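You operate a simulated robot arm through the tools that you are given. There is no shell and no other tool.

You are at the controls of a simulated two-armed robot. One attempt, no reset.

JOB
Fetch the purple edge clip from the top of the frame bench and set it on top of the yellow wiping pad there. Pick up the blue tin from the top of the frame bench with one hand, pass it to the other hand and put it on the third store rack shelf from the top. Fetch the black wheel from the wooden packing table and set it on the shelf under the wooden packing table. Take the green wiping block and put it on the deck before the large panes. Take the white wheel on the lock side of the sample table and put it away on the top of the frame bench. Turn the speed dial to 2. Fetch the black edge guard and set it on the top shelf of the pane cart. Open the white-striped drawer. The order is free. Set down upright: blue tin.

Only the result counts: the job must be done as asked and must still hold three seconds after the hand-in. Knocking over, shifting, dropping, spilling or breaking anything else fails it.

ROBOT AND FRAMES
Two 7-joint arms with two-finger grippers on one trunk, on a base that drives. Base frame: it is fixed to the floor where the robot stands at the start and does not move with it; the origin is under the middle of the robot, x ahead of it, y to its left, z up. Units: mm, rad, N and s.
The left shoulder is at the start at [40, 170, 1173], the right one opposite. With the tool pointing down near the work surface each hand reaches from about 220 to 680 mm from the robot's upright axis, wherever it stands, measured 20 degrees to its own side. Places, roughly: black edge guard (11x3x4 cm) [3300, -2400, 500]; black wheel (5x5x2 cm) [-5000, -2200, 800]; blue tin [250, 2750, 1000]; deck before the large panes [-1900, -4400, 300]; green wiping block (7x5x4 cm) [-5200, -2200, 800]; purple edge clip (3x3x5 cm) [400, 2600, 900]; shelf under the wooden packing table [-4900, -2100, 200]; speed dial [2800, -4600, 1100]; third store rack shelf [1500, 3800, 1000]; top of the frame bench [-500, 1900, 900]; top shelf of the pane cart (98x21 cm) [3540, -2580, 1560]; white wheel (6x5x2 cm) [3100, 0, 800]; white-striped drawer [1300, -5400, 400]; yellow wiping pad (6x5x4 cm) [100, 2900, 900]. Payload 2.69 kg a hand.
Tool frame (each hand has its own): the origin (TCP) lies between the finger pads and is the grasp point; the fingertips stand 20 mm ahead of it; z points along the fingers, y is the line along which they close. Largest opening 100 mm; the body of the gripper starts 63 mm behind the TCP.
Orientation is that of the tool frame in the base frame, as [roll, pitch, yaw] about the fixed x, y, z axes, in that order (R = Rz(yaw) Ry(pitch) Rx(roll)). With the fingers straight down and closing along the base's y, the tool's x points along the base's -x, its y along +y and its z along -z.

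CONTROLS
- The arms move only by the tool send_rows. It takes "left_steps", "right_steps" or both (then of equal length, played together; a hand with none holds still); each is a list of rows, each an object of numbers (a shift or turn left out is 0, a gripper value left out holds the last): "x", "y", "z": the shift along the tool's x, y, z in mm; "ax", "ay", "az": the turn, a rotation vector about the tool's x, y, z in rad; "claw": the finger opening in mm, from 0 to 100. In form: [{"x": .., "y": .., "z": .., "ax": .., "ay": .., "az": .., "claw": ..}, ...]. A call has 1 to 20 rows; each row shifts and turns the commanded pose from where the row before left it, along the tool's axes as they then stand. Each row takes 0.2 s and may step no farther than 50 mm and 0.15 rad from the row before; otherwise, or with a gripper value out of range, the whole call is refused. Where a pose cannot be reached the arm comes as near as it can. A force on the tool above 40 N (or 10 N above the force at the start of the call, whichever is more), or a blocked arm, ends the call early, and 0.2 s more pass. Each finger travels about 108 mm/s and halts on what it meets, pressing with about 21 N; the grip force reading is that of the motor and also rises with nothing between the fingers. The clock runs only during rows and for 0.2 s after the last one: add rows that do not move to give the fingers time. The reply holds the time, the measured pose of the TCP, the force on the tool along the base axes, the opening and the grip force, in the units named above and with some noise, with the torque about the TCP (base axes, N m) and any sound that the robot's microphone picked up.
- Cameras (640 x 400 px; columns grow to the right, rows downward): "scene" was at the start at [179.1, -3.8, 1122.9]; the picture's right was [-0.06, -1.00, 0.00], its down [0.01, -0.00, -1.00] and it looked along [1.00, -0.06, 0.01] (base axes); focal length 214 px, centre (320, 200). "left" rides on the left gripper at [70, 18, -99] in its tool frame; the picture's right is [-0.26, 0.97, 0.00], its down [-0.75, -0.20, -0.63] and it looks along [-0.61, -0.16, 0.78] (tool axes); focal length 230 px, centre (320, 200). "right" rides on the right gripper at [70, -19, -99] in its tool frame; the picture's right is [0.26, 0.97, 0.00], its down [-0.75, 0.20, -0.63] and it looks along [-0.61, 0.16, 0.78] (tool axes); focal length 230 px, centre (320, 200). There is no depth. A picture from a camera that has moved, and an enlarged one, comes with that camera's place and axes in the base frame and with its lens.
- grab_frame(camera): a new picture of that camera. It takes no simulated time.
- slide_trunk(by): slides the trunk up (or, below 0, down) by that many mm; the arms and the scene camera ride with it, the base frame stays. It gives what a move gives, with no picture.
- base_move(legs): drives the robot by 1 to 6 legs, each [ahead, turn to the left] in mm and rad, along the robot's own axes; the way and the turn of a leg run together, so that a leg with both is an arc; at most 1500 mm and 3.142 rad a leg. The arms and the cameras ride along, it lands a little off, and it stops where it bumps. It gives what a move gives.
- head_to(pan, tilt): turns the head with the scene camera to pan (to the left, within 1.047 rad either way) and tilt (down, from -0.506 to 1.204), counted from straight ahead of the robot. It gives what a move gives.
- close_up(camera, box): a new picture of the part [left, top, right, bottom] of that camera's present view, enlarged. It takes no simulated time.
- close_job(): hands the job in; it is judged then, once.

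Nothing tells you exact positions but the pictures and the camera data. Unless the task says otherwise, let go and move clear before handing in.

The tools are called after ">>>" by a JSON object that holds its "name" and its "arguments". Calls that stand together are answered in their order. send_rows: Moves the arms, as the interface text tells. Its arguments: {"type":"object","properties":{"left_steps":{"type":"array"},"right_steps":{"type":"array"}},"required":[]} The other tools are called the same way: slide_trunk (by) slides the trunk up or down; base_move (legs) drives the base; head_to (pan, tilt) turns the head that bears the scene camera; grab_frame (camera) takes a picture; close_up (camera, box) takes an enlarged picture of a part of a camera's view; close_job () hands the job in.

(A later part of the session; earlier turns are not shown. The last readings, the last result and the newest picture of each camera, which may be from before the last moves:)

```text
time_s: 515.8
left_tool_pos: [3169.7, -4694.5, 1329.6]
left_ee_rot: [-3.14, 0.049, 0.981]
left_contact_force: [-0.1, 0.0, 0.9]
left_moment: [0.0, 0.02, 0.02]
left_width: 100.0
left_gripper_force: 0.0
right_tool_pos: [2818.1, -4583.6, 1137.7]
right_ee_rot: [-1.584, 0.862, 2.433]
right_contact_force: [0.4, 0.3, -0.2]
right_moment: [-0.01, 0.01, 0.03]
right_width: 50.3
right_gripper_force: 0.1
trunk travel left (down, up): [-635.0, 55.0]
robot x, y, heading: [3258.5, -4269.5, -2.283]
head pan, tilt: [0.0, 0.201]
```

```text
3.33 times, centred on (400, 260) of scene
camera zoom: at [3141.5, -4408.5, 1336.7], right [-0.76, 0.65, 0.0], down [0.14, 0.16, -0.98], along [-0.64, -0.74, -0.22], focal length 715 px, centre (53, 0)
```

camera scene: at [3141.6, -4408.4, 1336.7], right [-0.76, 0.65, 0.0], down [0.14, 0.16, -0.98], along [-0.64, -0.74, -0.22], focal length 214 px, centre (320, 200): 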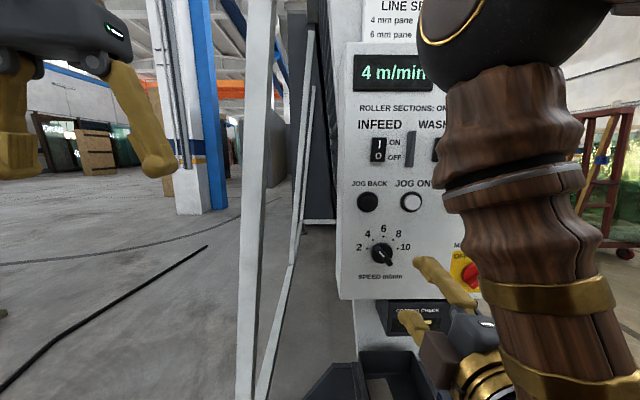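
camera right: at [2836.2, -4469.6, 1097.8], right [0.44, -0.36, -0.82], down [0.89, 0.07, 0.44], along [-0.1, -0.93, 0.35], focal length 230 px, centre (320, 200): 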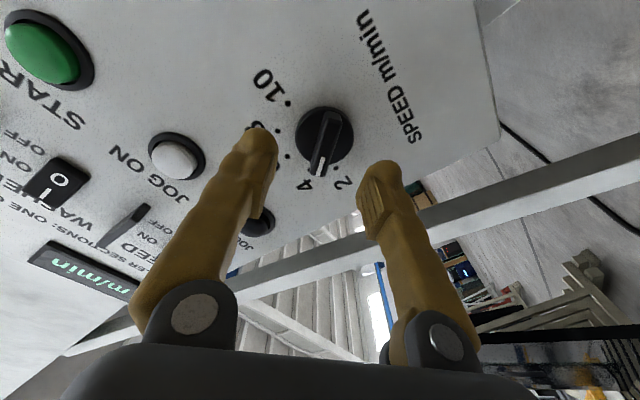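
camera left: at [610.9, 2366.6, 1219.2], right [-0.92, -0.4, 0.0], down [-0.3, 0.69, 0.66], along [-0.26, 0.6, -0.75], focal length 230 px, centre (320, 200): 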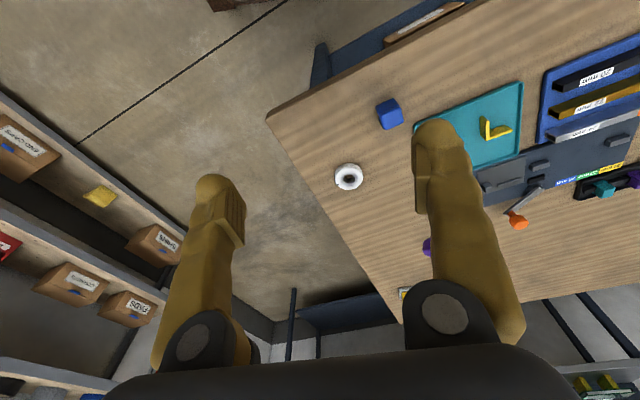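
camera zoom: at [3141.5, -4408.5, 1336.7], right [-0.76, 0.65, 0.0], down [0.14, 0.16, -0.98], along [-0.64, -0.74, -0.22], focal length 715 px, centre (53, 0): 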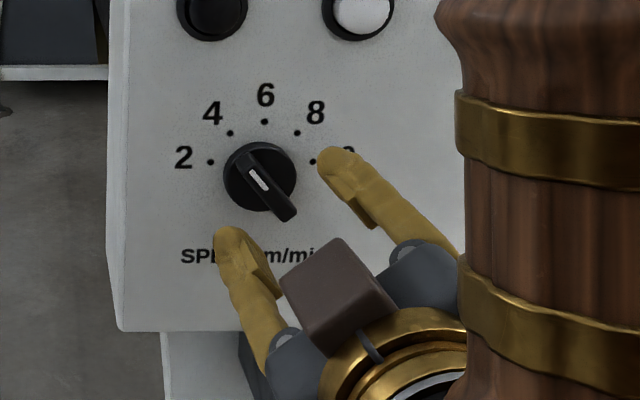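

Alignment is good: the bar lies parallel between the fingers. Advancing slowly toward the knob.

>>> {"name": "send_rows", "arguments": {"right_steps": [{"z": 8, "x": 1}, {"z": 8, "x": 1}, {"z": 8}, {"z": 5}, {}, {}]}}

>>> {"name": "grab_frame", "arguments": {"camera": "right"}}

>>> {"name": "close_up", "arguments": {"camera": "scene", "box": [340, 210, 440, 290]}}

```text
time_s: 517.2
left_tool_pos: [3171.3, -4694.9, 1330.3]
left_ee_rot: [-3.138, 0.047, 0.983]
left_contact_force: [-0.5, 0.1, 0.6]
left_moment: [-0.01, 0.0, 0.03]
left_width: 100.0
left_gripper_force: 0.1
right_tool_pos: [2798.5, -4603.4, 1137.2]
right_ee_rot: [-1.583, 0.862, 2.434]
right_contact_force: [0.4, 0.1, 0.3]
right_moment: [0.0, -0.03, 0.01]
right_width: 50.1
right_gripper_force: 0.0
trunk travel left (down, up): [-635.0, 55.0]
robot x, y, heading: [3262.5, -4266.5, -2.28]
head pan, tilt: [0.0, 0.201]
```

```text
taken
camera right: at [2816.4, -4489.9, 1096.5], right [0.44, -0.36, -0.82], down [0.89, 0.07, 0.44], along [-0.1, -0.93, 0.35], focal length 230 px, centre (320, 200)
```

right: 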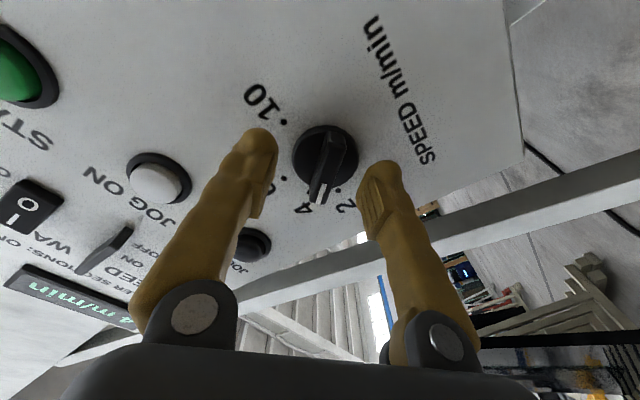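

```text
5.00 times, centred on (390, 250) of scene
camera zoom: at [3141.6, -4408.5, 1336.7], right [-0.76, 0.65, 0.0], down [0.14, 0.16, -0.98], along [-0.64, -0.74, -0.22], focal length 1072 px, centre (-30, -50)
```

zoom: 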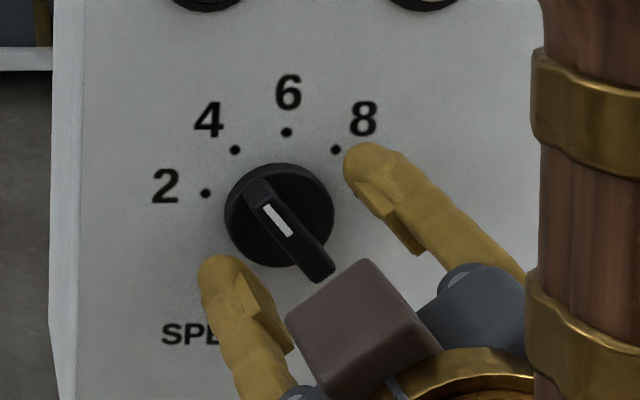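

>>> {"name": "send_rows", "arguments": {"right_steps": [{"z": 4, "y": 1.5}, {"z": 4, "y": 1}, {"z": 2}, {}, {}]}}

>>> {"name": "grab_frame", "arguments": {"camera": "right"}}

```text
time_s: 518.4
left_tool_pos: [3170.8, -4694.2, 1330.1]
left_ee_rot: [3.142, 0.048, 0.982]
left_contact_force: [0.1, 0.3, 0.6]
left_moment: [0.0, 0.0, 0.01]
left_width: 100.1
left_gripper_force: 0.0
right_tool_pos: [2794.7, -4612.9, 1134.5]
right_ee_rot: [-1.584, 0.861, 2.437]
right_contact_force: [0.0, -0.4, 0.9]
right_moment: [-0.02, 0.02, 0.0]
right_width: 49.8
right_gripper_force: 0.2
trunk travel left (down, up): [-635.0, 55.0]
robot x, y, heading: [3263.7, -4267.1, -2.283]
head pan, tilt: [0.0, 0.201]
```

```text
taken
camera right: at [2812.2, -4499.8, 1094.7], right [0.44, -0.36, -0.82], down [0.89, 0.07, 0.44], along [-0.1, -0.93, 0.35], focal length 230 px, centre (320, 200)
```

right: 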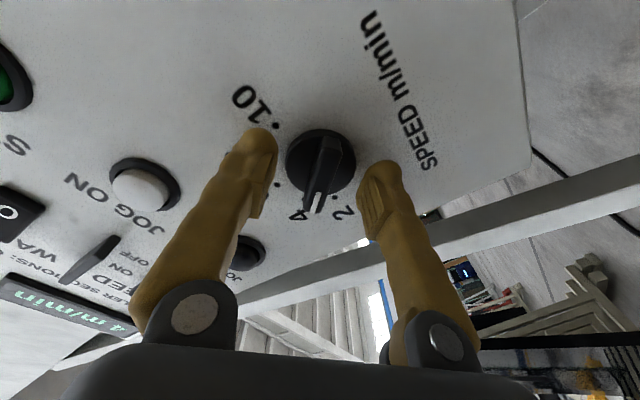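

Tips are about 12 mm from the panel, around the bar. Closing the fingers on it.

>>> {"name": "send_rows", "arguments": {"right_steps": [{"claw": 35}, {"claw": 20}, {"claw": 5}, {}, {}]}}

>>> {"name": "grab_frame", "arguments": {"camera": "right"}}

>>> {"name": "close_up", "arguments": {"camera": "scene", "box": [340, 210, 440, 290]}}

```text
time_s: 519.6
left_tool_pos: [3170.1, -4694.5, 1330.2]
left_ee_rot: [-3.14, 0.049, 0.983]
left_contact_force: [-0.4, 0.2, -0.6]
left_moment: [0.0, -0.01, 0.02]
left_width: 100.0
left_gripper_force: 0.0
right_tool_pos: [2794.3, -4615.0, 1134.0]
right_ee_rot: [-1.584, 0.862, 2.432]
right_contact_force: [2.1, -1.2, -3.5]
right_moment: [-0.08, 0.04, 0.12]
right_width: 11.5
right_gripper_force: 38.6
trunk travel left (down, up): [-635.0, 55.0]
robot x, y, heading: [3260.4, -4270.2, -2.29]
head pan, tilt: [0.0, 0.201]
```

```text
taken
camera right: at [2812.5, -4500.2, 1094.3], right [0.44, -0.36, -0.82], down [0.89, 0.07, 0.44], along [-0.1, -0.93, 0.35], focal length 230 px, centre (320, 200)
```

right: 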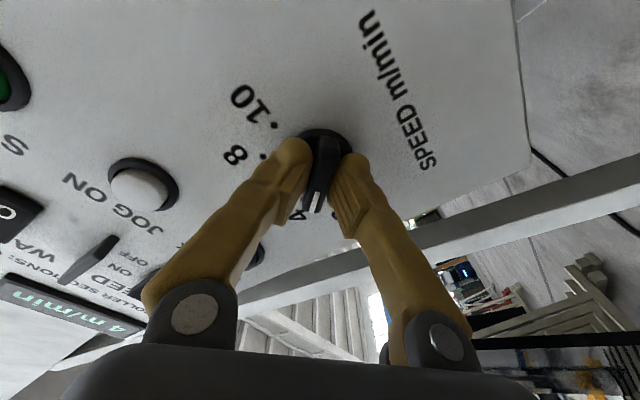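

```text
5.00 times, centred on (390, 250) of scene
camera zoom: at [3141.6, -4408.9, 1336.6], right [-0.76, 0.65, 0.0], down [0.14, 0.16, -0.98], along [-0.64, -0.74, -0.22], focal length 1072 px, centre (-30, -50)
```

zoom: 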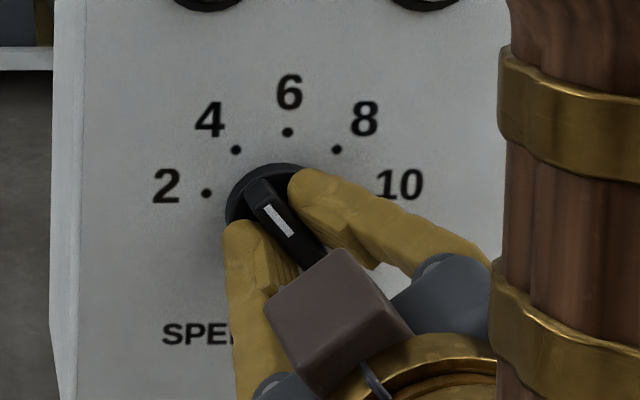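

Gripped (11.5 mm). Rotating counter-clockwise in stages; first half.

>>> {"name": "send_rows", "arguments": {"right_steps": [{"az": -0.09}, {"az": -0.09}, {"az": -0.09}, {"az": -0.09}, {}, {}]}}

>>> {"name": "close_up", "arguments": {"camera": "scene", "box": [340, 40, 440, 290]}}

>>> {"name": "grab_frame", "arguments": {"camera": "right"}}

```text
time_s: 521.0
left_tool_pos: [3174.9, -4697.5, 1327.8]
left_ee_rot: [-3.136, 0.05, 0.982]
left_contact_force: [0.1, 0.7, 0.2]
left_moment: [0.0, 0.01, -0.02]
left_width: 100.0
left_gripper_force: 0.1
right_tool_pos: [2794.6, -4613.0, 1133.4]
right_ee_rot: [-1.583, 0.506, 2.427]
right_contact_force: [28.8, -22.2, -4.8]
right_moment: [0.05, -0.02, 0.43]
right_width: 11.3
right_gripper_force: 38.9
trunk travel left (down, up): [-635.0, 55.0]
robot x, y, heading: [3265.8, -4268.8, -2.286]
head pan, tilt: [0.0, 0.201]
```

```text
1.60 times, centred on (390, 165) of scene
camera zoom: at [3145.9, -4412.4, 1336.7], right [-0.76, 0.65, 0.0], down [0.14, 0.17, -0.98], along [-0.64, -0.74, -0.22], focal length 343 px, centre (208, 256)
```

zoom: 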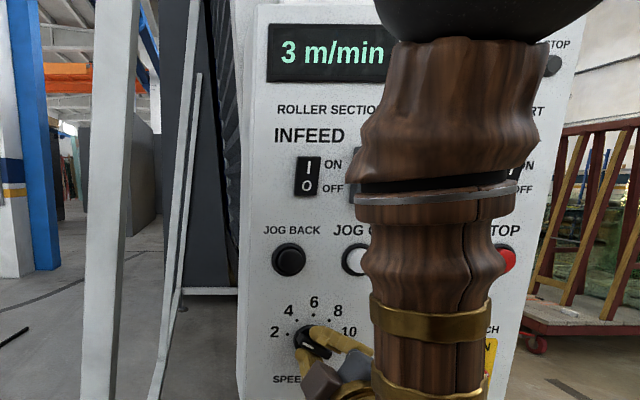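

```text
taken
camera right: at [2804.7, -4493.1, 1117.5], right [0.19, -0.15, -0.97], down [0.98, -0.01, 0.19], along [-0.04, -0.99, 0.14], focal length 230 px, centre (320, 200)
```

right: 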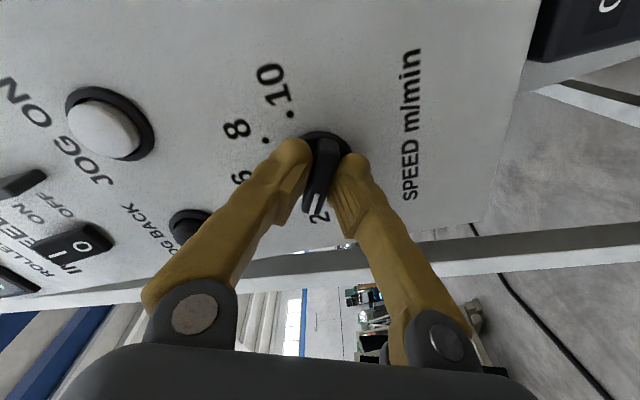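

The display follows: now "3 m/min", halfway. There's side load, so I'll ease it and continue rotating.

>>> {"name": "send_rows", "arguments": {"right_steps": [{"x": -3, "y": 2}, {}]}}

```text
time_s: 521.6
left_tool_pos: [3173.7, -4697.1, 1329.4]
left_ee_rot: [-3.136, 0.048, 0.983]
left_contact_force: [-0.2, -0.4, 0.2]
left_moment: [0.0, 0.01, -0.01]
left_width: 100.0
left_gripper_force: 0.1
right_tool_pos: [2793.8, -4613.7, 1134.2]
right_ee_rot: [-1.58, 0.501, 2.425]
right_contact_force: [21.5, -17.1, 1.3]
right_moment: [-0.22, 0.23, 0.83]
right_width: 11.4
right_gripper_force: 38.2
trunk travel left (down, up): [-635.0, 55.0]
robot x, y, heading: [3264.0, -4265.0, -2.281]
head pan, tilt: [0.0, 0.201]
```

>>> {"name": "send_rows", "arguments": {"right_steps": [{"x": -4, "y": 2.5}, {"az": -0.06}, {"az": -0.06, "x": -1.5}, {}]}}

>>> {"name": "close_up", "arguments": {"camera": "scene", "box": [340, 40, 440, 290]}}

```text
time_s: 522.6
left_tool_pos: [3169.8, -4693.5, 1328.6]
left_ee_rot: [-3.14, 0.05, 0.984]
left_contact_force: [-0.3, 0.0, 0.5]
left_moment: [-0.01, -0.06, 0.0]
left_width: 100.1
left_gripper_force: 0.0
right_tool_pos: [2794.4, -4612.5, 1134.3]
right_ee_rot: [-1.578, 0.382, 2.418]
right_contact_force: [1.5, -1.2, 5.7]
right_moment: [-0.33, 0.32, 0.85]
right_width: 11.2
right_gripper_force: 38.2
trunk travel left (down, up): [-635.0, 55.0]
robot x, y, heading: [3264.1, -4270.9, -2.286]
head pan, tilt: [0.0, 0.201]
```

```text
1.60 times, centred on (390, 165) of scene
camera zoom: at [3142.4, -4408.2, 1336.8], right [-0.76, 0.65, 0.0], down [0.14, 0.16, -0.98], along [-0.64, -0.74, -0.22], focal length 343 px, centre (208, 256)
```

zoom: 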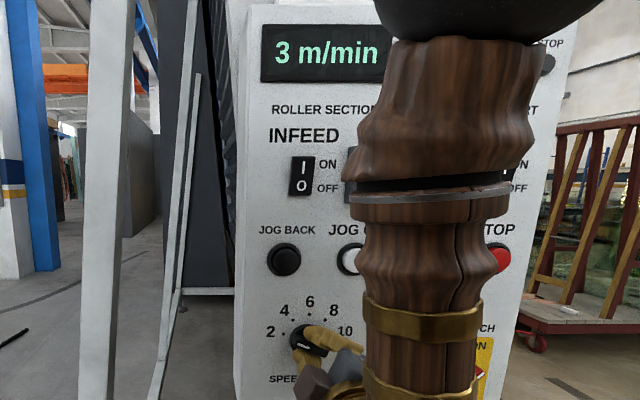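

>>> {"name": "send_rows", "arguments": {"right_steps": [{"az": -0.06, "x": -0.5}, {"az": -0.06, "x": -0.5}, {}, {}]}}

>>> {"name": "close_up", "arguments": {"camera": "scene", "box": [340, 40, 440, 290]}}

```text
time_s: 523.6
left_tool_pos: [3170.6, -4694.1, 1328.9]
left_ee_rot: [-3.139, 0.048, 0.983]
left_contact_force: [-0.9, 0.5, 0.0]
left_moment: [0.01, -0.02, 0.02]
left_width: 100.2
left_gripper_force: 0.0
right_tool_pos: [2793.4, -4612.5, 1134.0]
right_ee_rot: [-1.582, 0.267, 2.418]
right_contact_force: [-1.6, 5.1, -0.6]
right_moment: [0.01, 0.07, -0.02]
right_width: 11.1
right_gripper_force: 37.8
trunk travel left (down, up): [-635.0, 55.0]
robot x, y, heading: [3260.2, -4268.2, -2.281]
head pan, tilt: [0.0, 0.201]
```

```text
1.60 times, centred on (390, 165) of scene
camera zoom: at [3141.4, -4407.6, 1336.7], right [-0.76, 0.66, 0.0], down [0.14, 0.16, -0.98], along [-0.64, -0.74, -0.22], focal length 343 px, centre (208, 256)
```

zoom: 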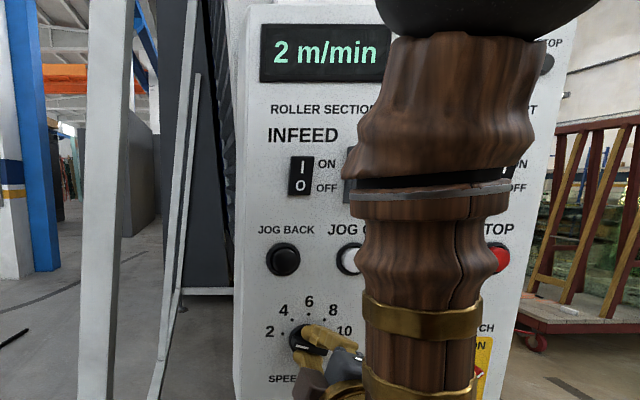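

Display reads "2 m/min". A little more rotation to centre on the mark.

>>> {"name": "send_rows", "arguments": {"right_steps": [{"az": -0.05}, {"az": -0.05}, {}, {}]}}

>>> {"name": "close_up", "arguments": {"camera": "scene", "box": [350, 215, 420, 285]}}

>>> {"name": "grab_frame", "arguments": {"camera": "right"}}

```text
time_s: 524.6
left_tool_pos: [3169.0, -4692.8, 1330.5]
left_ee_rot: [-3.141, 0.05, 0.983]
left_contact_force: [0.0, -0.9, 0.1]
left_moment: [0.01, 0.01, 0.02]
left_width: 99.9
left_gripper_force: 0.0
right_tool_pos: [2794.0, -4612.3, 1135.6]
right_ee_rot: [-1.579, 0.165, 2.419]
right_contact_force: [3.9, 8.9, -5.8]
right_moment: [0.09, -0.27, -0.75]
right_width: 11.1
right_gripper_force: 38.4
trunk travel left (down, up): [-635.0, 55.0]
robot x, y, heading: [3260.7, -4269.3, -2.283]
head pan, tilt: [0.0, 0.201]
```

```text
5.71 times, centred on (385, 250) of scene
camera zoom: at [3141.8, -4407.2, 1336.8], right [-0.76, 0.66, 0.0], down [0.14, 0.16, -0.98], along [-0.64, -0.74, -0.22], focal length 1226 px, centre (-51, -86)
```

zoom: 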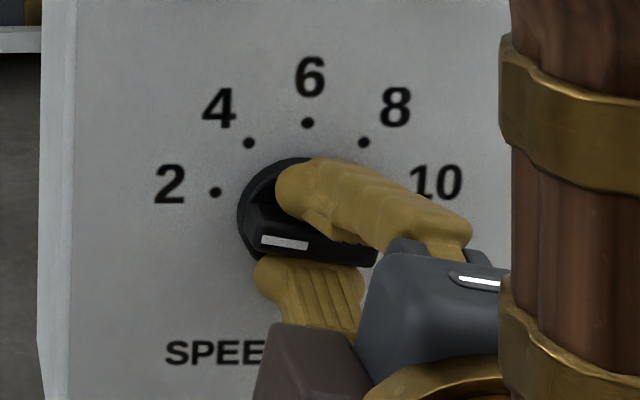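

```text
taken
camera right: at [2804.1, -4491.8, 1142.0], right [-0.07, 0.07, -1.0], down [1.0, -0.04, -0.07], along [-0.04, -1.0, -0.07], focal length 230 px, centre (320, 200)
```

right: 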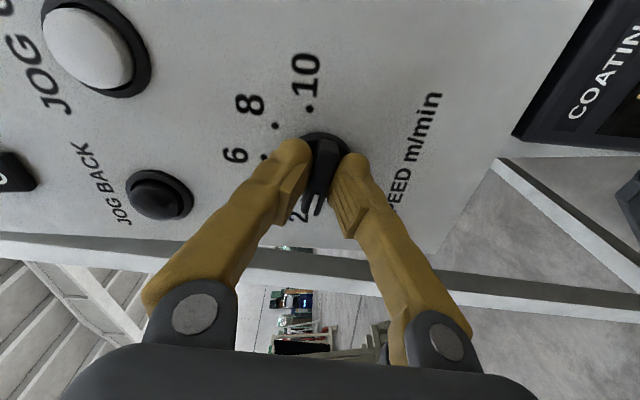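

The pointer now points at 2. Releasing the knob and backing straight off.

>>> {"name": "send_rows", "arguments": {"right_steps": [{"claw": 16}, {"claw": 25}, {"claw": 45}, {}, {}]}}

>>> {"name": "send_rows", "arguments": {"right_steps": [{"z": -8}, {"z": -15}, {"z": -25}, {"z": -25}, {"z": -20}, {}]}}

>>> {"name": "grab_frame", "arguments": {"camera": "scene"}}

>>> {"name": "close_up", "arguments": {"camera": "scene", "box": [340, 210, 430, 290]}}

```text
time_s: 525.8
left_tool_pos: [3169.4, -4694.3, 1330.1]
left_ee_rot: [-3.14, 0.05, 0.983]
left_contact_force: [-0.8, -0.2, 0.1]
left_moment: [0.04, 0.0, 0.03]
left_width: 99.9
left_gripper_force: 0.1
right_tool_pos: [2793.0, -4614.0, 1134.9]
right_ee_rot: [-1.579, 0.165, 2.42]
right_contact_force: [0.7, 0.2, -0.6]
right_moment: [0.01, 0.0, 0.01]
right_width: 45.0
right_gripper_force: 0.1
trunk travel left (down, up): [-635.0, 55.0]
robot x, y, heading: [3262.0, -4270.1, -2.288]
head pan, tilt: [0.0, 0.201]
```

```text
time_s: 527.2
left_tool_pos: [3170.4, -4694.2, 1330.6]
left_ee_rot: [-3.139, 0.05, 0.983]
left_contact_force: [0.2, -0.3, 0.7]
left_moment: [0.02, 0.01, 0.02]
left_width: 99.7
left_gripper_force: 0.0
right_tool_pos: [2856.5, -4545.2, 1137.2]
right_ee_rot: [-1.578, 0.167, 2.423]
right_contact_force: [0.5, -0.2, 0.2]
right_moment: [0.01, 0.0, 0.0]
right_width: 45.1
right_gripper_force: 0.1
trunk travel left (down, up): [-635.0, 55.0]
robot x, y, heading: [3261.3, -4271.6, -2.284]
head pan, tilt: [0.0, 0.201]
```

```text
taken
camera scene: at [3141.5, -4408.6, 1336.7], right [-0.76, 0.65, 0.0], down [0.14, 0.16, -0.98], along [-0.64, -0.74, -0.22], focal length 214 px, centre (320, 200)
```

scene: 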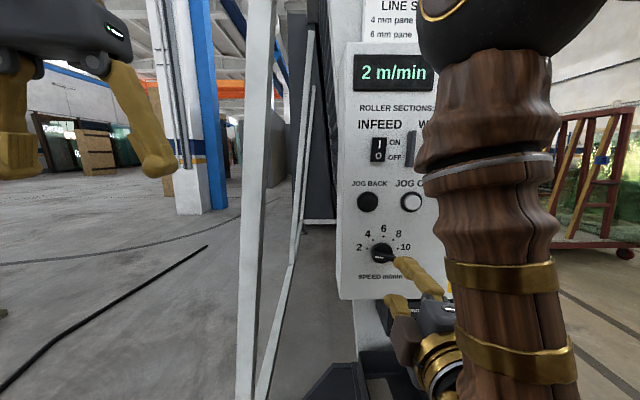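

```text
5.00 times, centred on (385, 250) of scene
camera zoom: at [3141.5, -4408.6, 1336.7], right [-0.76, 0.65, 0.0], down [0.14, 0.16, -0.98], along [-0.64, -0.74, -0.22], focal length 1072 px, centre (-5, -50)
```

zoom: 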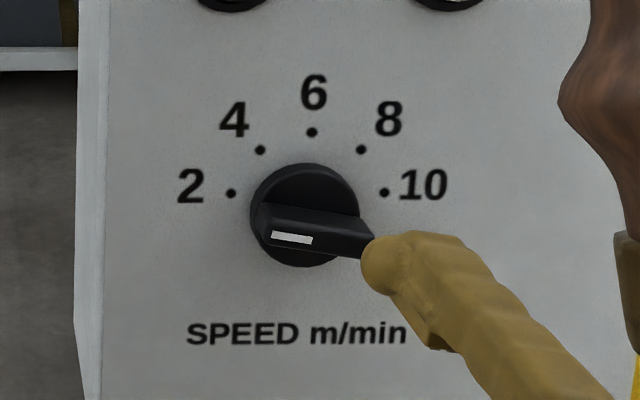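

The dial is at 2 (display "2 m/min"). Backing away, then resetting the right arm.

>>> {"name": "base_move", "arguments": {"legs": [[-250, 0]]}}

```text
time_s: 529.0
left_tool_pos: [3332.8, -4508.3, 1328.9]
left_ee_rot: [-3.138, 0.049, 0.985]
left_contact_force: [-0.2, -0.1, 1.1]
left_moment: [-0.02, 0.03, -0.01]
left_width: 99.7
left_gripper_force: 0.1
right_tool_pos: [3018.3, -4360.0, 1136.4]
right_ee_rot: [-1.578, 0.163, 2.425]
right_contact_force: [-0.1, 0.7, -0.8]
right_moment: [0.01, -0.02, 0.0]
right_width: 45.0
right_gripper_force: 0.1
trunk travel left (down, up): [-635.0, 55.0]
robot x, y, heading: [3418.5, -4086.9, -2.283]
head pan, tilt: [0.0, 0.201]
```

>>> {"name": "send_rows", "arguments": {"right_steps": [{"az": 0.14}, {"az": 0.14}, {"az": 0.14}, {"az": 0.14}, {"az": 0.14}, {"az": 0.14}, {"az": 0.14}, {"az": 0.14}, {"az": 0.14}, {"az": 0.14}, {"ay": 0.14}, {"ay": 0.14}, {"ay": 0.14}, {"ay": 0.14}, {"ay": 0.14}, {"ay": 0.14}, {"ay": 0.14}, {"ay": 0.14}, {"ay": 0.14}, {"ay": 0.14}]}}

>>> {"name": "slide_trunk", "arguments": {"by": -150}}

>>> {"name": "grab_frame", "arguments": {"camera": "scene"}}

```text
time_s: 533.2
left_tool_pos: [3345.6, -4490.2, 1326.5]
left_ee_rot: [3.14, 0.038, 0.984]
left_contact_force: [0.0, 0.8, 0.7]
left_moment: [0.0, 0.0, 0.02]
left_width: 100.1
left_gripper_force: 0.0
right_tool_pos: [3022.6, -4351.6, 1159.5]
right_ee_rot: [3.118, 0.202, 0.831]
right_contact_force: [0.2, 0.7, 0.2]
right_moment: [0.0, -0.03, 0.02]
right_width: 45.0
right_gripper_force: 0.1
trunk travel left (down, up): [-635.0, 55.0]
robot x, y, heading: [3425.3, -4083.5, -2.28]
head pan, tilt: [0.0, 0.201]
```

```text
time_s: 534.9
left_tool_pos: [3346.6, -4490.8, 1178.1]
left_ee_rot: [-3.14, 0.046, 0.984]
left_contact_force: [0.0, 0.0, 1.1]
left_moment: [0.01, 0.01, 0.03]
left_width: 100.0
left_gripper_force: 0.1
right_tool_pos: [3021.9, -4348.0, 1003.1]
right_ee_rot: [3.12, 0.193, 0.821]
right_contact_force: [0.0, -0.4, -0.1]
right_moment: [-0.01, 0.01, -0.03]
right_width: 45.1
right_gripper_force: 0.1
trunk travel left (down, up): [-485.0, 205.0]
robot x, y, heading: [3426.6, -4082.2, -2.285]
head pan, tilt: [0.0, 0.201]
```

```text
taken
camera scene: at [3304.4, -4220.6, 1186.8], right [-0.76, 0.65, 0.0], down [0.14, 0.16, -0.98], along [-0.64, -0.74, -0.22], focal length 214 px, centre (320, 200)
```

scene: 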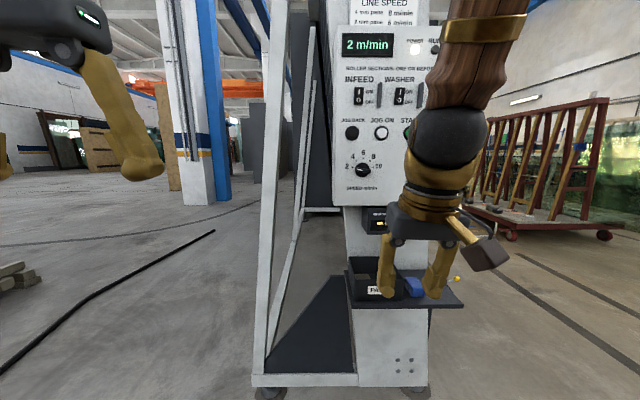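

Next is the white-striped drawer along the machine's front. Levelling and raising the right hand, then driving around.

>>> {"name": "send_rows", "arguments": {"right_steps": [{"ay": 0.065, "z": -25, "claw": 100}, {"ay": 0.065, "z": -30}, {"ay": 0.06, "z": -30}, {"z": -35, "x": -10}, {"z": -20, "x": -10}, {}], "left_steps": [{"x": -10, "ay": 0.02}, {"x": -15, "ay": 0.02}, {"x": -15}, {"x": -10}, {}, {}]}}

>>> {"name": "base_move", "arguments": {"legs": [[0, -1.296], [1134, 0], [0, 1.014], [1000, 0], [1020, 0], [0, 1.837]]}}

>>> {"name": "grab_frame", "arguments": {"camera": "scene"}}

```text
time_s: 536.3
left_tool_pos: [3320.4, -4533.8, 1188.3]
left_ee_rot: [-3.139, 0.024, 0.984]
left_contact_force: [-0.3, 0.2, -0.4]
left_moment: [-0.01, -0.01, 0.04]
left_width: 99.6
left_gripper_force: 0.0
right_tool_pos: [3020.4, -4354.5, 1133.9]
right_ee_rot: [-3.133, -0.01, 0.856]
right_contact_force: [-0.5, 0.4, -0.5]
right_moment: [0.02, -0.01, -0.03]
right_width: 100.1
right_gripper_force: 0.0
trunk travel left (down, up): [-485.0, 205.0]
robot x, y, heading: [3423.1, -4087.1, -2.283]
head pan, tilt: [0.0, 0.201]
```

```text
time_s: 562.4
left_tool_pos: [1121.4, -4926.1, 1187.5]
left_ee_rot: [-3.138, 0.024, 2.527]
left_contact_force: [-0.1, 1.0, 0.5]
left_moment: [0.01, -0.01, 0.03]
left_width: 100.0
left_gripper_force: 0.0
right_tool_pos: [934.5, -5217.5, 1133.5]
right_ee_rot: [-3.137, -0.01, 2.397]
right_contact_force: [0.3, 0.7, 0.1]
right_moment: [0.0, 0.0, 0.01]
right_width: 100.1
right_gripper_force: 0.1
trunk travel left (down, up): [-485.0, 205.0]
robot x, y, heading: [668.0, -4820.1, -0.738]
head pan, tilt: [0.0, 0.201]
```

```text
taken
camera scene: at [803.2, -4938.9, 1186.7], right [-0.67, -0.74, 0.0], down [-0.16, 0.15, -0.98], along [0.72, -0.66, -0.22], focal length 214 px, centre (320, 200)
```

scene: 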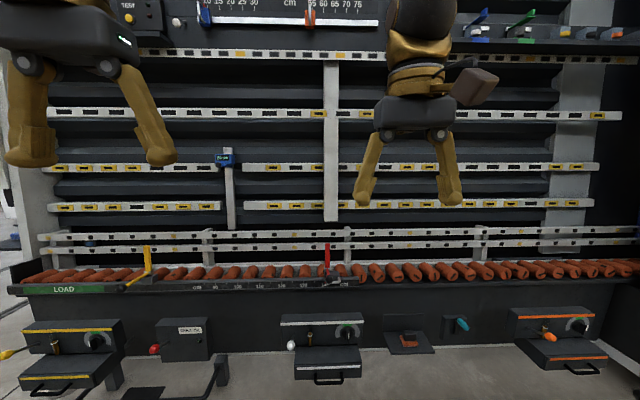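

I see three drawer units: yellow-, white- and orange-striped. The white-striped one is in the middle. Zooming in.

>>> {"name": "close_up", "arguments": {"camera": "scene", "box": [250, 290, 400, 400]}}

>>> {"name": "head_to", "arguments": {"pan": 0, "tilt": 0.7}}

>>> {"name": "grab_frame", "arguments": {"camera": "scene"}}

>>> {"name": "close_up", "arguments": {"camera": "scene", "box": [250, 160, 400, 300]}}

```text
3.64 times, centred on (325, 345) of scene
camera zoom: at [803.2, -4938.9, 1186.7], right [-0.67, -0.74, 0.0], down [-0.16, 0.15, -0.98], along [0.72, -0.66, -0.22], focal length 780 px, centre (302, -327)
```

zoom: 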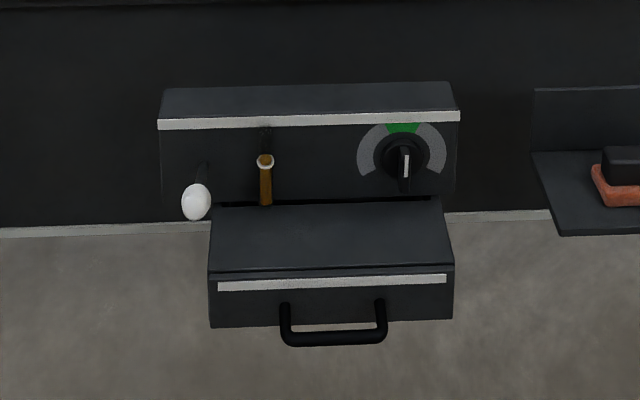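

```text
time_s: 563.3
left_tool_pos: [1109.6, -4914.2, 1192.7]
left_ee_rot: [-3.137, 0.038, 2.527]
left_contact_force: [-0.4, -1.4, 0.6]
left_moment: [0.04, 0.0, 0.03]
left_width: 100.0
left_gripper_force: 0.1
right_tool_pos: [921.9, -5209.7, 1140.4]
right_ee_rot: [-3.133, 0.003, 2.396]
right_contact_force: [0.3, -0.1, -0.3]
right_moment: [0.01, 0.01, 0.01]
right_width: 99.9
right_gripper_force: 0.1
trunk travel left (down, up): [-485.0, 205.0]
robot x, y, heading: [666.3, -4813.9, -0.741]
head pan, tilt: [0.0, 0.7]
```

```text
taken
camera scene: at [797.5, -4934.1, 1141.3], right [-0.67, -0.74, 0.0], down [-0.49, 0.44, -0.75], along [0.56, -0.51, -0.66], focal length 214 px, centre (320, 200)
```

scene: 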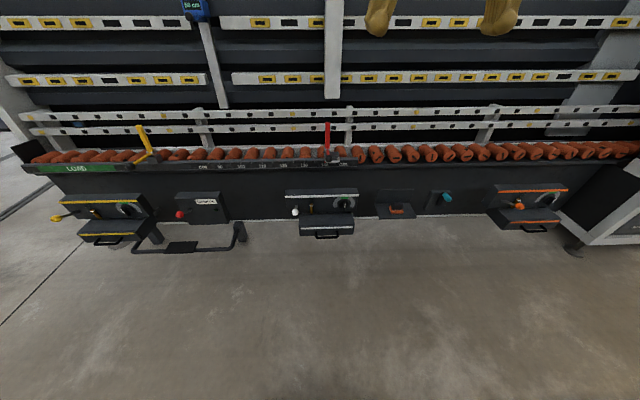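

```text
2.86 times, centred on (325, 230) of scene
camera zoom: at [797.5, -4934.1, 1141.3], right [-0.67, -0.74, 0.0], down [-0.49, 0.44, -0.75], along [0.56, -0.51, -0.66], focal length 613 px, centre (306, 114)
```

zoom: 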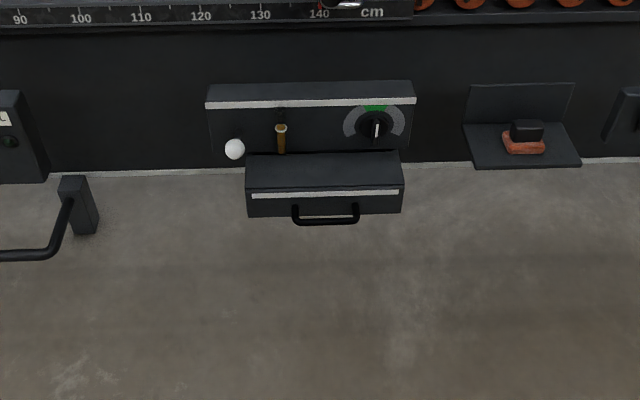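

The unit has a latch, a lever, a gauge and a drawer with a bar handle below. I'll lower the trunk for a better look and triangulation.

>>> {"name": "slide_trunk", "arguments": {"by": -350}}

>>> {"name": "grab_frame", "arguments": {"camera": "scene"}}

>>> {"name": "close_up", "arguments": {"camera": "scene", "box": [250, 60, 420, 200]}}

```text
time_s: 566.8
left_tool_pos: [1107.7, -4912.4, 844.9]
left_ee_rot: [-3.136, 0.04, 2.527]
left_contact_force: [0.7, -0.6, 0.2]
left_moment: [-0.02, -0.01, 0.01]
left_width: 100.0
left_gripper_force: 0.1
right_tool_pos: [920.5, -5205.7, 791.0]
right_ee_rot: [-3.132, 0.006, 2.4]
right_contact_force: [0.4, 1.1, 0.2]
right_moment: [-0.04, 0.01, 0.0]
right_width: 99.9
right_gripper_force: 0.0
trunk travel left (down, up): [-135.0, 555.0]
robot x, y, heading: [667.3, -4815.5, -0.736]
head pan, tilt: [0.0, 0.7]
```

```text
taken
camera scene: at [792.0, -4928.8, 791.6], right [-0.67, -0.74, 0.0], down [-0.49, 0.44, -0.75], along [0.56, -0.51, -0.66], focal length 214 px, centre (320, 200)
```

scene: 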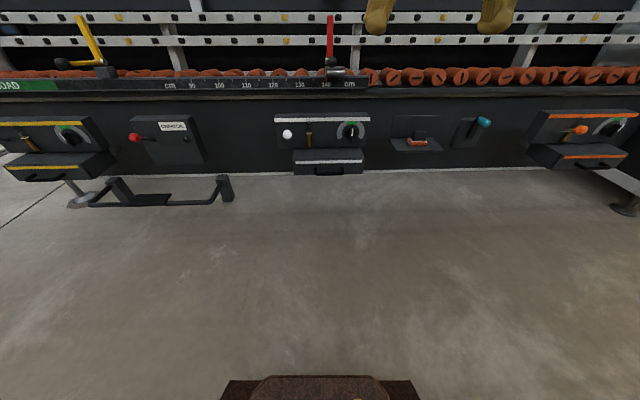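

```text
2.86 times, centred on (335, 130) of scene
camera zoom: at [792.0, -4928.8, 791.6], right [-0.67, -0.74, 0.0], down [-0.49, 0.44, -0.75], along [0.56, -0.51, -0.66], focal length 613 px, centre (277, 400)
```

zoom: 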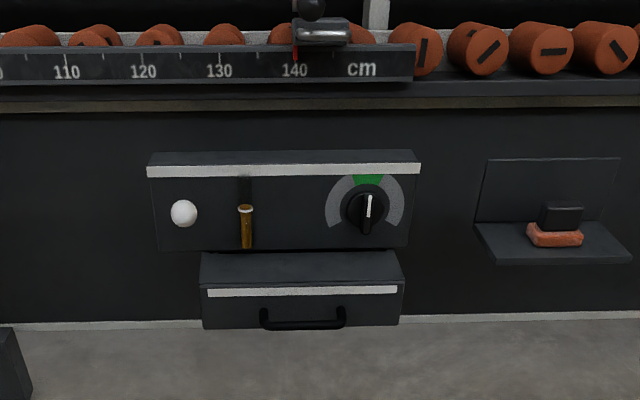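

I see a brass slide bolt above the drawer, possibly a latch. Let me compare with the other two units.

>>> {"name": "close_up", "arguments": {"camera": "scene", "box": [0, 100, 130, 190]}}

>>> {"name": "close_up", "arguments": {"camera": "scene", "box": [510, 100, 640, 190]}}

>>> {"name": "close_up", "arguments": {"camera": "scene", "box": [265, 105, 385, 180]}}

```text
4.44 times, centred on (65, 145) of scene
camera zoom: at [792.0, -4928.8, 791.6], right [-0.67, -0.74, 0.0], down [-0.49, 0.44, -0.75], along [0.56, -0.51, -0.66], focal length 953 px, centre (1453, 444)
```

zoom: 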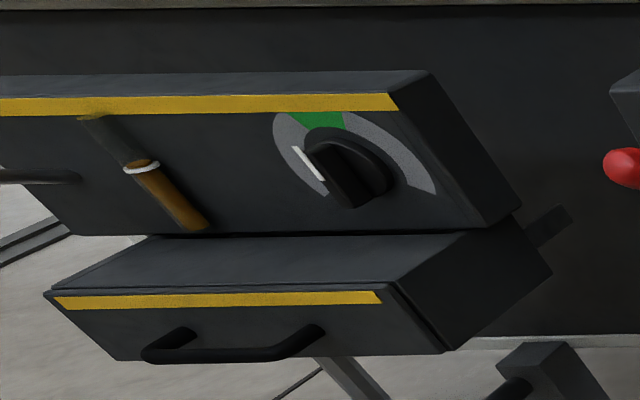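

```text
4.44 times, centred on (575, 145) of scene
camera zoom: at [792.0, -4928.8, 791.6], right [-0.67, -0.74, 0.0], down [-0.49, 0.44, -0.75], along [0.56, -0.51, -0.66], focal length 953 px, centre (-813, 444)
```

zoom: 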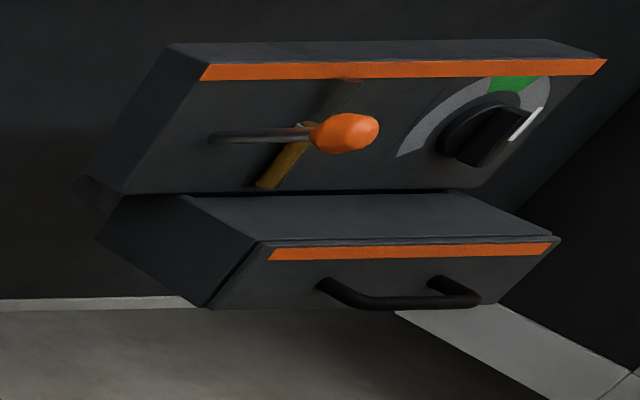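

```text
5.33 times, centred on (325, 142) of scene
camera zoom: at [792.0, -4928.8, 791.6], right [-0.67, -0.74, 0.0], down [-0.49, 0.44, -0.75], along [0.56, -0.51, -0.66], focal length 1144 px, centre (293, 507)
```

zoom: 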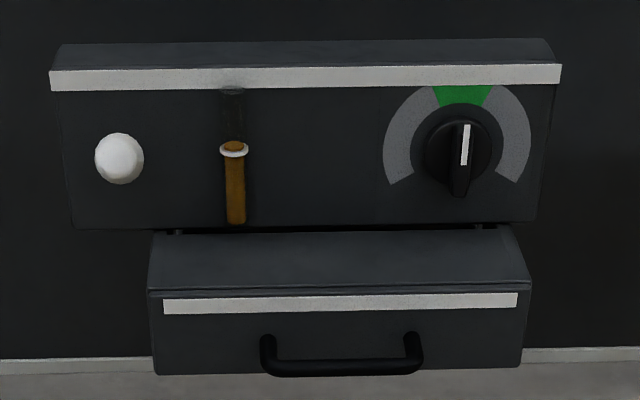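

The drawer handle bar is at about (1247, −5388, 355) with the face 30 mm behind it. I'll drive closer so it's in the right hand's range.

>>> {"name": "base_move", "arguments": {"legs": [[0, 0.307], [340, 0], [0, -0.307]]}}

>>> {"name": "send_rows", "arguments": {"right_steps": [{}, {}]}}

>>> {"name": "grab_frame", "arguments": {"camera": "scene"}}

```text
time_s: 571.0
left_tool_pos: [1412.5, -5059.6, 844.2]
left_ee_rot: [-3.137, 0.039, 2.517]
left_contact_force: [-0.3, 0.1, 0.8]
left_moment: [-0.05, 0.01, 0.02]
left_width: 99.9
left_gripper_force: 0.0
right_tool_pos: [1225.1, -5351.2, 790.5]
right_ee_rot: [-3.134, 0.006, 2.388]
right_contact_force: [0.1, -1.0, 0.3]
right_moment: [-0.01, -0.02, 0.01]
right_width: 100.2
right_gripper_force: 0.0
trunk travel left (down, up): [-135.0, 555.0]
robot x, y, heading: [975.3, -4956.4, -0.749]
head pan, tilt: [0.0, 0.7]
```

```text
time_s: 571.6
left_tool_pos: [1404.1, -5048.9, 850.9]
left_ee_rot: [-3.135, 0.055, 2.516]
left_contact_force: [0.5, 0.7, -0.2]
left_moment: [0.0, 0.0, 0.01]
left_width: 100.0
left_gripper_force: 0.0
right_tool_pos: [1214.6, -5341.8, 798.4]
right_ee_rot: [-3.132, 0.023, 2.388]
right_contact_force: [0.1, -0.2, 0.5]
right_moment: [-0.01, 0.02, 0.02]
right_width: 100.1
right_gripper_force: 0.1
trunk travel left (down, up): [-135.0, 555.0]
robot x, y, heading: [978.3, -4955.7, -0.749]
head pan, tilt: [0.0, 0.7]
```

```text
taken
camera scene: at [1099.6, -5070.0, 791.7], right [-0.68, -0.73, 0.0], down [-0.48, 0.45, -0.75], along [0.55, -0.51, -0.66], focal length 214 px, centre (320, 200)
```

scene: 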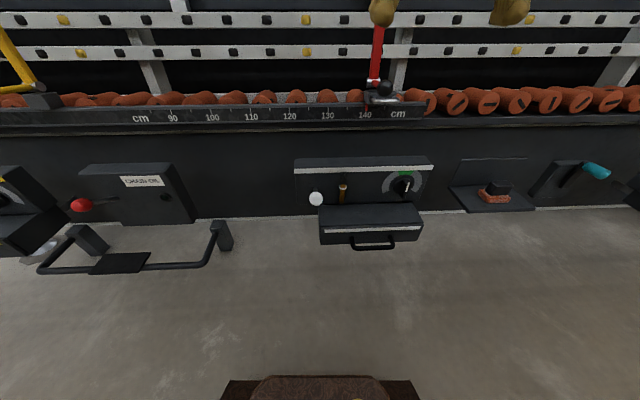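

Handle confirmed at (1247, −5387). Rotating the right hand 90° so its fingers close fore-aft over the bar.

>>> {"name": "send_rows", "arguments": {"right_steps": [{"az": -0.14, "z": 10}, {"az": -0.14, "z": 10}, {"az": -0.14, "z": 10}, {"az": -0.14, "z": 10}, {"az": -0.14, "z": 10}, {"az": -0.14}, {"az": -0.14}, {"az": -0.14}, {"az": -0.14}, {"az": -0.14}, {"az": -0.14}, {}, {}]}}

>>> {"name": "grab_frame", "arguments": {"camera": "right"}}

```text
time_s: 574.4
left_tool_pos: [1404.1, -5050.5, 850.8]
left_ee_rot: [-3.136, 0.055, 2.518]
left_contact_force: [0.0, 0.1, 0.2]
left_moment: [0.0, 0.02, -0.01]
left_width: 100.0
left_gripper_force: 0.0
right_tool_pos: [1215.6, -5344.0, 747.0]
right_ee_rot: [-3.12, -0.007, -2.355]
right_contact_force: [0.7, -0.6, -0.3]
right_moment: [0.03, 0.0, 0.01]
right_width: 100.0
right_gripper_force: 0.2
trunk travel left (down, up): [-135.0, 555.0]
robot x, y, heading: [973.9, -4956.1, -0.751]
head pan, tilt: [0.0, 0.7]
```

```text
taken
camera right: at [1177.7, -5404.0, 846.8], right [-0.87, 0.5, -0.02], down [0.38, 0.68, 0.62], along [0.32, 0.53, -0.78], focal length 230 px, centre (320, 200)
```

right: 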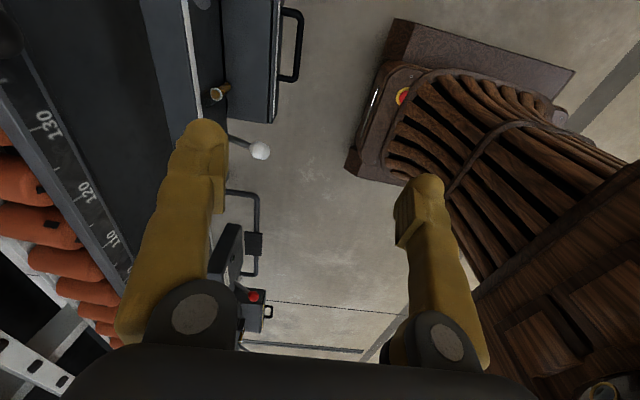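

The view from above shows the drawer handle clearly. I'll tilt the hand 45° forward-down (so one finger hooks behind the bar) and lower the trunk.

>>> {"name": "send_rows", "arguments": {"right_steps": [{"ax": 0.12}, {"ax": 0.13}, {"ax": 0.13}, {"ax": 0.13}, {"ax": 0.13}, {"ax": 0.13}, {}, {}]}}

>>> {"name": "grab_frame", "arguments": {"camera": "right"}}

```text
time_s: 576.2
left_tool_pos: [1404.8, -5049.9, 850.6]
left_ee_rot: [-3.136, 0.056, 2.516]
left_contact_force: [0.9, 0.2, 0.3]
left_moment: [0.01, 0.0, -0.01]
left_width: 100.0
left_gripper_force: 0.1
right_tool_pos: [1215.1, -5344.2, 745.7]
right_ee_rot: [-2.349, -0.01, -2.358]
right_contact_force: [0.4, -1.5, 0.0]
right_moment: [-0.01, -0.04, -0.01]
right_width: 99.9
right_gripper_force: 0.1
right hand out of reach, approached as far as the arm can: row 5
trunk travel left (down, up): [-135.0, 555.0]
robot x, y, heading: [974.0, -4960.6, -0.754]
head pan, tilt: [0.0, 0.7]
```

```text
taken
camera right: at [1124.9, -5352.6, 829.4], right [-0.67, 0.29, -0.69], down [0.12, 0.95, 0.29], along [0.74, 0.12, -0.67], focal length 230 px, centre (320, 200)
```

right: 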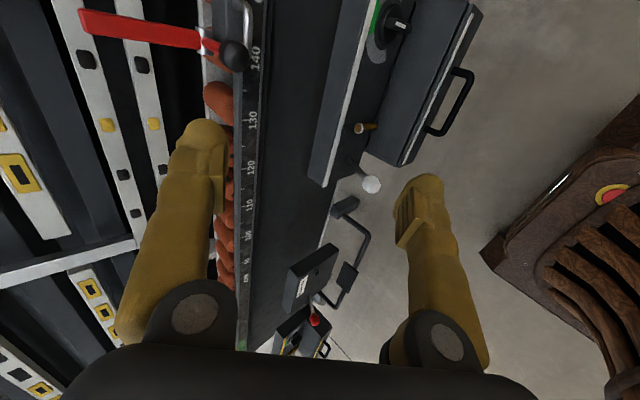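

>>> {"name": "slide_trunk", "arguments": {"by": -130}}

>>> {"name": "send_rows", "arguments": {"right_steps": [{}, {}]}}

>>> {"name": "grab_frame", "arguments": {"camera": "right"}}

>>> {"name": "grab_frame", "arguments": {"camera": "scene"}}

```text
time_s: 577.8
left_tool_pos: [1403.5, -5049.0, 721.7]
left_ee_rot: [-3.134, 0.058, 2.517]
left_contact_force: [0.5, 0.2, -0.5]
left_moment: [-0.01, 0.03, -0.03]
left_width: 100.1
left_gripper_force: 0.1
right_tool_pos: [1214.6, -5343.1, 616.9]
right_ee_rot: [-2.349, -0.007, -2.356]
right_contact_force: [0.6, 1.0, -0.3]
right_moment: [-0.01, -0.02, 0.01]
right_width: 99.9
right_gripper_force: 0.0
trunk travel left (down, up): [-5.0, 685.0]
robot x, y, heading: [977.1, -4956.1, -0.75]
head pan, tilt: [0.0, 0.7]
```

```text
time_s: 578.4
left_tool_pos: [1404.9, -5049.4, 720.9]
left_ee_rot: [-3.135, 0.056, 2.518]
left_contact_force: [0.6, -0.5, 0.5]
left_moment: [-0.02, 0.01, -0.02]
left_width: 100.0
left_gripper_force: 0.0
right_tool_pos: [1215.3, -5343.3, 615.9]
right_ee_rot: [-2.348, -0.007, -2.356]
right_contact_force: [-0.4, 0.0, -0.5]
right_moment: [0.02, 0.03, 0.01]
right_width: 100.2
right_gripper_force: 0.1
trunk travel left (down, up): [-5.0, 685.0]
robot x, y, heading: [974.4, -4954.5, -0.751]
head pan, tilt: [0.0, 0.7]
```

```text
taken
camera right: at [1124.9, -5352.5, 699.5], right [-0.67, 0.29, -0.69], down [0.12, 0.95, 0.29], along [0.74, 0.12, -0.67], focal length 230 px, centre (320, 200)
```

right: 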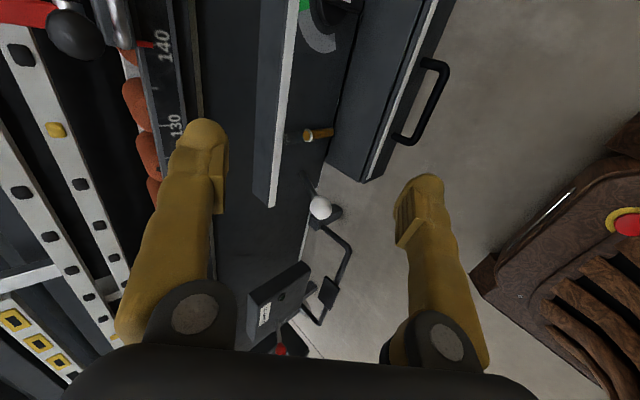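

```text
taken
camera scene: at [1098.3, -5068.8, 661.6], right [-0.68, -0.73, 0.0], down [-0.48, 0.45, -0.75], along [0.55, -0.51, -0.66], focal length 214 px, centre (320, 200)
```

scene: 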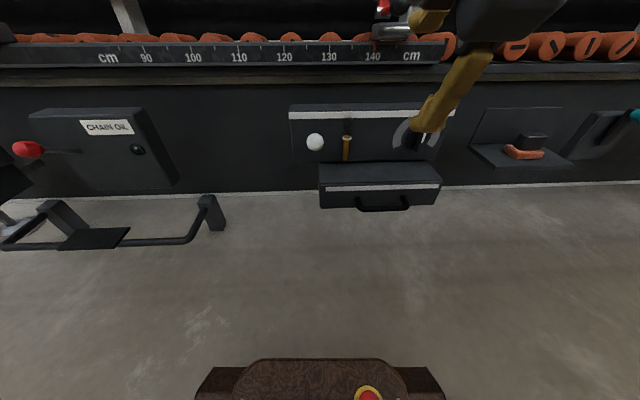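

Moving the right hand down to a pre-grasp 80 mm short of the bar along the 45° approach.

>>> {"name": "send_rows", "arguments": {"right_steps": [{"x": 2, "y": 20, "z": 19, "claw": 40}, {"x": 2, "y": 25, "z": 24}, {"x": 2, "y": 25, "z": 24}, {"x": 2, "y": 25, "z": 24}, {"x": 2, "y": 25, "z": 24}, {"x": 2, "y": 25, "z": 24}, {}, {}]}}

>>> {"name": "grab_frame", "arguments": {"camera": "right"}}

>>> {"name": "grab_frame", "arguments": {"camera": "scene"}}

```text
time_s: 580.2
left_tool_pos: [1403.8, -5050.2, 720.5]
left_ee_rot: [-3.135, 0.056, 2.516]
left_contact_force: [0.2, -0.1, -0.2]
left_moment: [-0.01, -0.01, 0.01]
left_width: 99.9
left_gripper_force: 0.0
right_tool_pos: [1204.0, -5359.4, 417.0]
right_ee_rot: [-2.348, 0.008, -2.387]
right_contact_force: [-0.5, -0.1, -0.5]
right_moment: [-0.01, 0.01, 0.02]
right_width: 40.1
right_gripper_force: 0.1
trunk travel left (down, up): [-5.0, 685.0]
robot x, y, heading: [976.8, -4956.7, -0.753]
head pan, tilt: [0.0, 0.7]
```

```text
taken
camera right: at [1112.3, -5366.9, 499.0], right [-0.65, 0.32, -0.69], down [0.14, 0.94, 0.3], along [0.75, 0.1, -0.66], focal length 230 px, centre (320, 200)
```

right: 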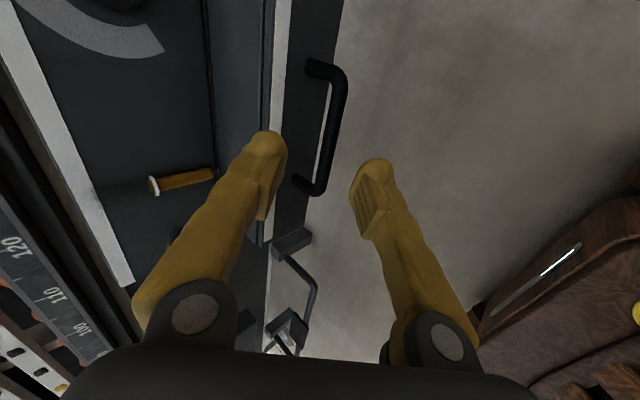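

```text
taken
camera scene: at [1098.3, -5068.8, 661.6], right [-0.68, -0.73, 0.0], down [-0.48, 0.45, -0.75], along [0.55, -0.51, -0.66], focal length 214 px, centre (320, 200)
```

scene: 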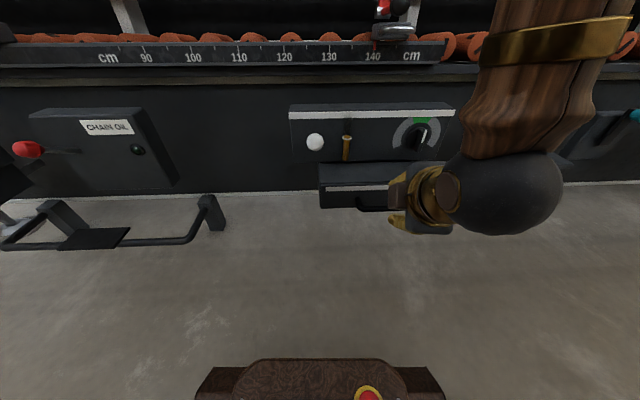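

The handle sits between the fingers, ~9 mm off-centre. Correcting, narrowing the fingers and advancing.

>>> {"name": "send_rows", "arguments": {"right_steps": [{"y": 9, "claw": 32}, {"z": 12}, {"z": 14}, {"z": 14}, {"z": 10}, {}, {}]}}

>>> {"name": "grab_frame", "arguments": {"camera": "right"}}

```text
time_s: 581.8
left_tool_pos: [1404.8, -5050.5, 720.3]
left_ee_rot: [-3.134, 0.055, 2.516]
left_contact_force: [0.0, -0.2, 0.7]
left_moment: [-0.02, 0.0, 0.02]
left_width: 100.2
left_gripper_force: 0.1
right_tool_pos: [1219.9, -5378.7, 375.2]
right_ee_rot: [-2.351, -0.004, -2.377]
right_contact_force: [-0.6, -0.4, -0.4]
right_moment: [-0.01, 0.01, 0.0]
right_width: 32.1
right_gripper_force: 0.1
trunk travel left (down, up): [-5.0, 685.0]
robot x, y, heading: [975.2, -4958.1, -0.755]
head pan, tilt: [0.0, 0.7]
```

```text
taken
camera right: at [1129.8, -5385.6, 457.6], right [-0.66, 0.31, -0.69], down [0.14, 0.94, 0.3], along [0.74, 0.1, -0.66], focal length 230 px, centre (320, 200)
```

right: 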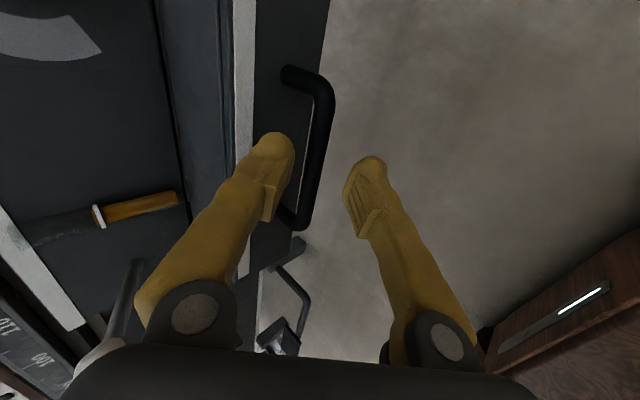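

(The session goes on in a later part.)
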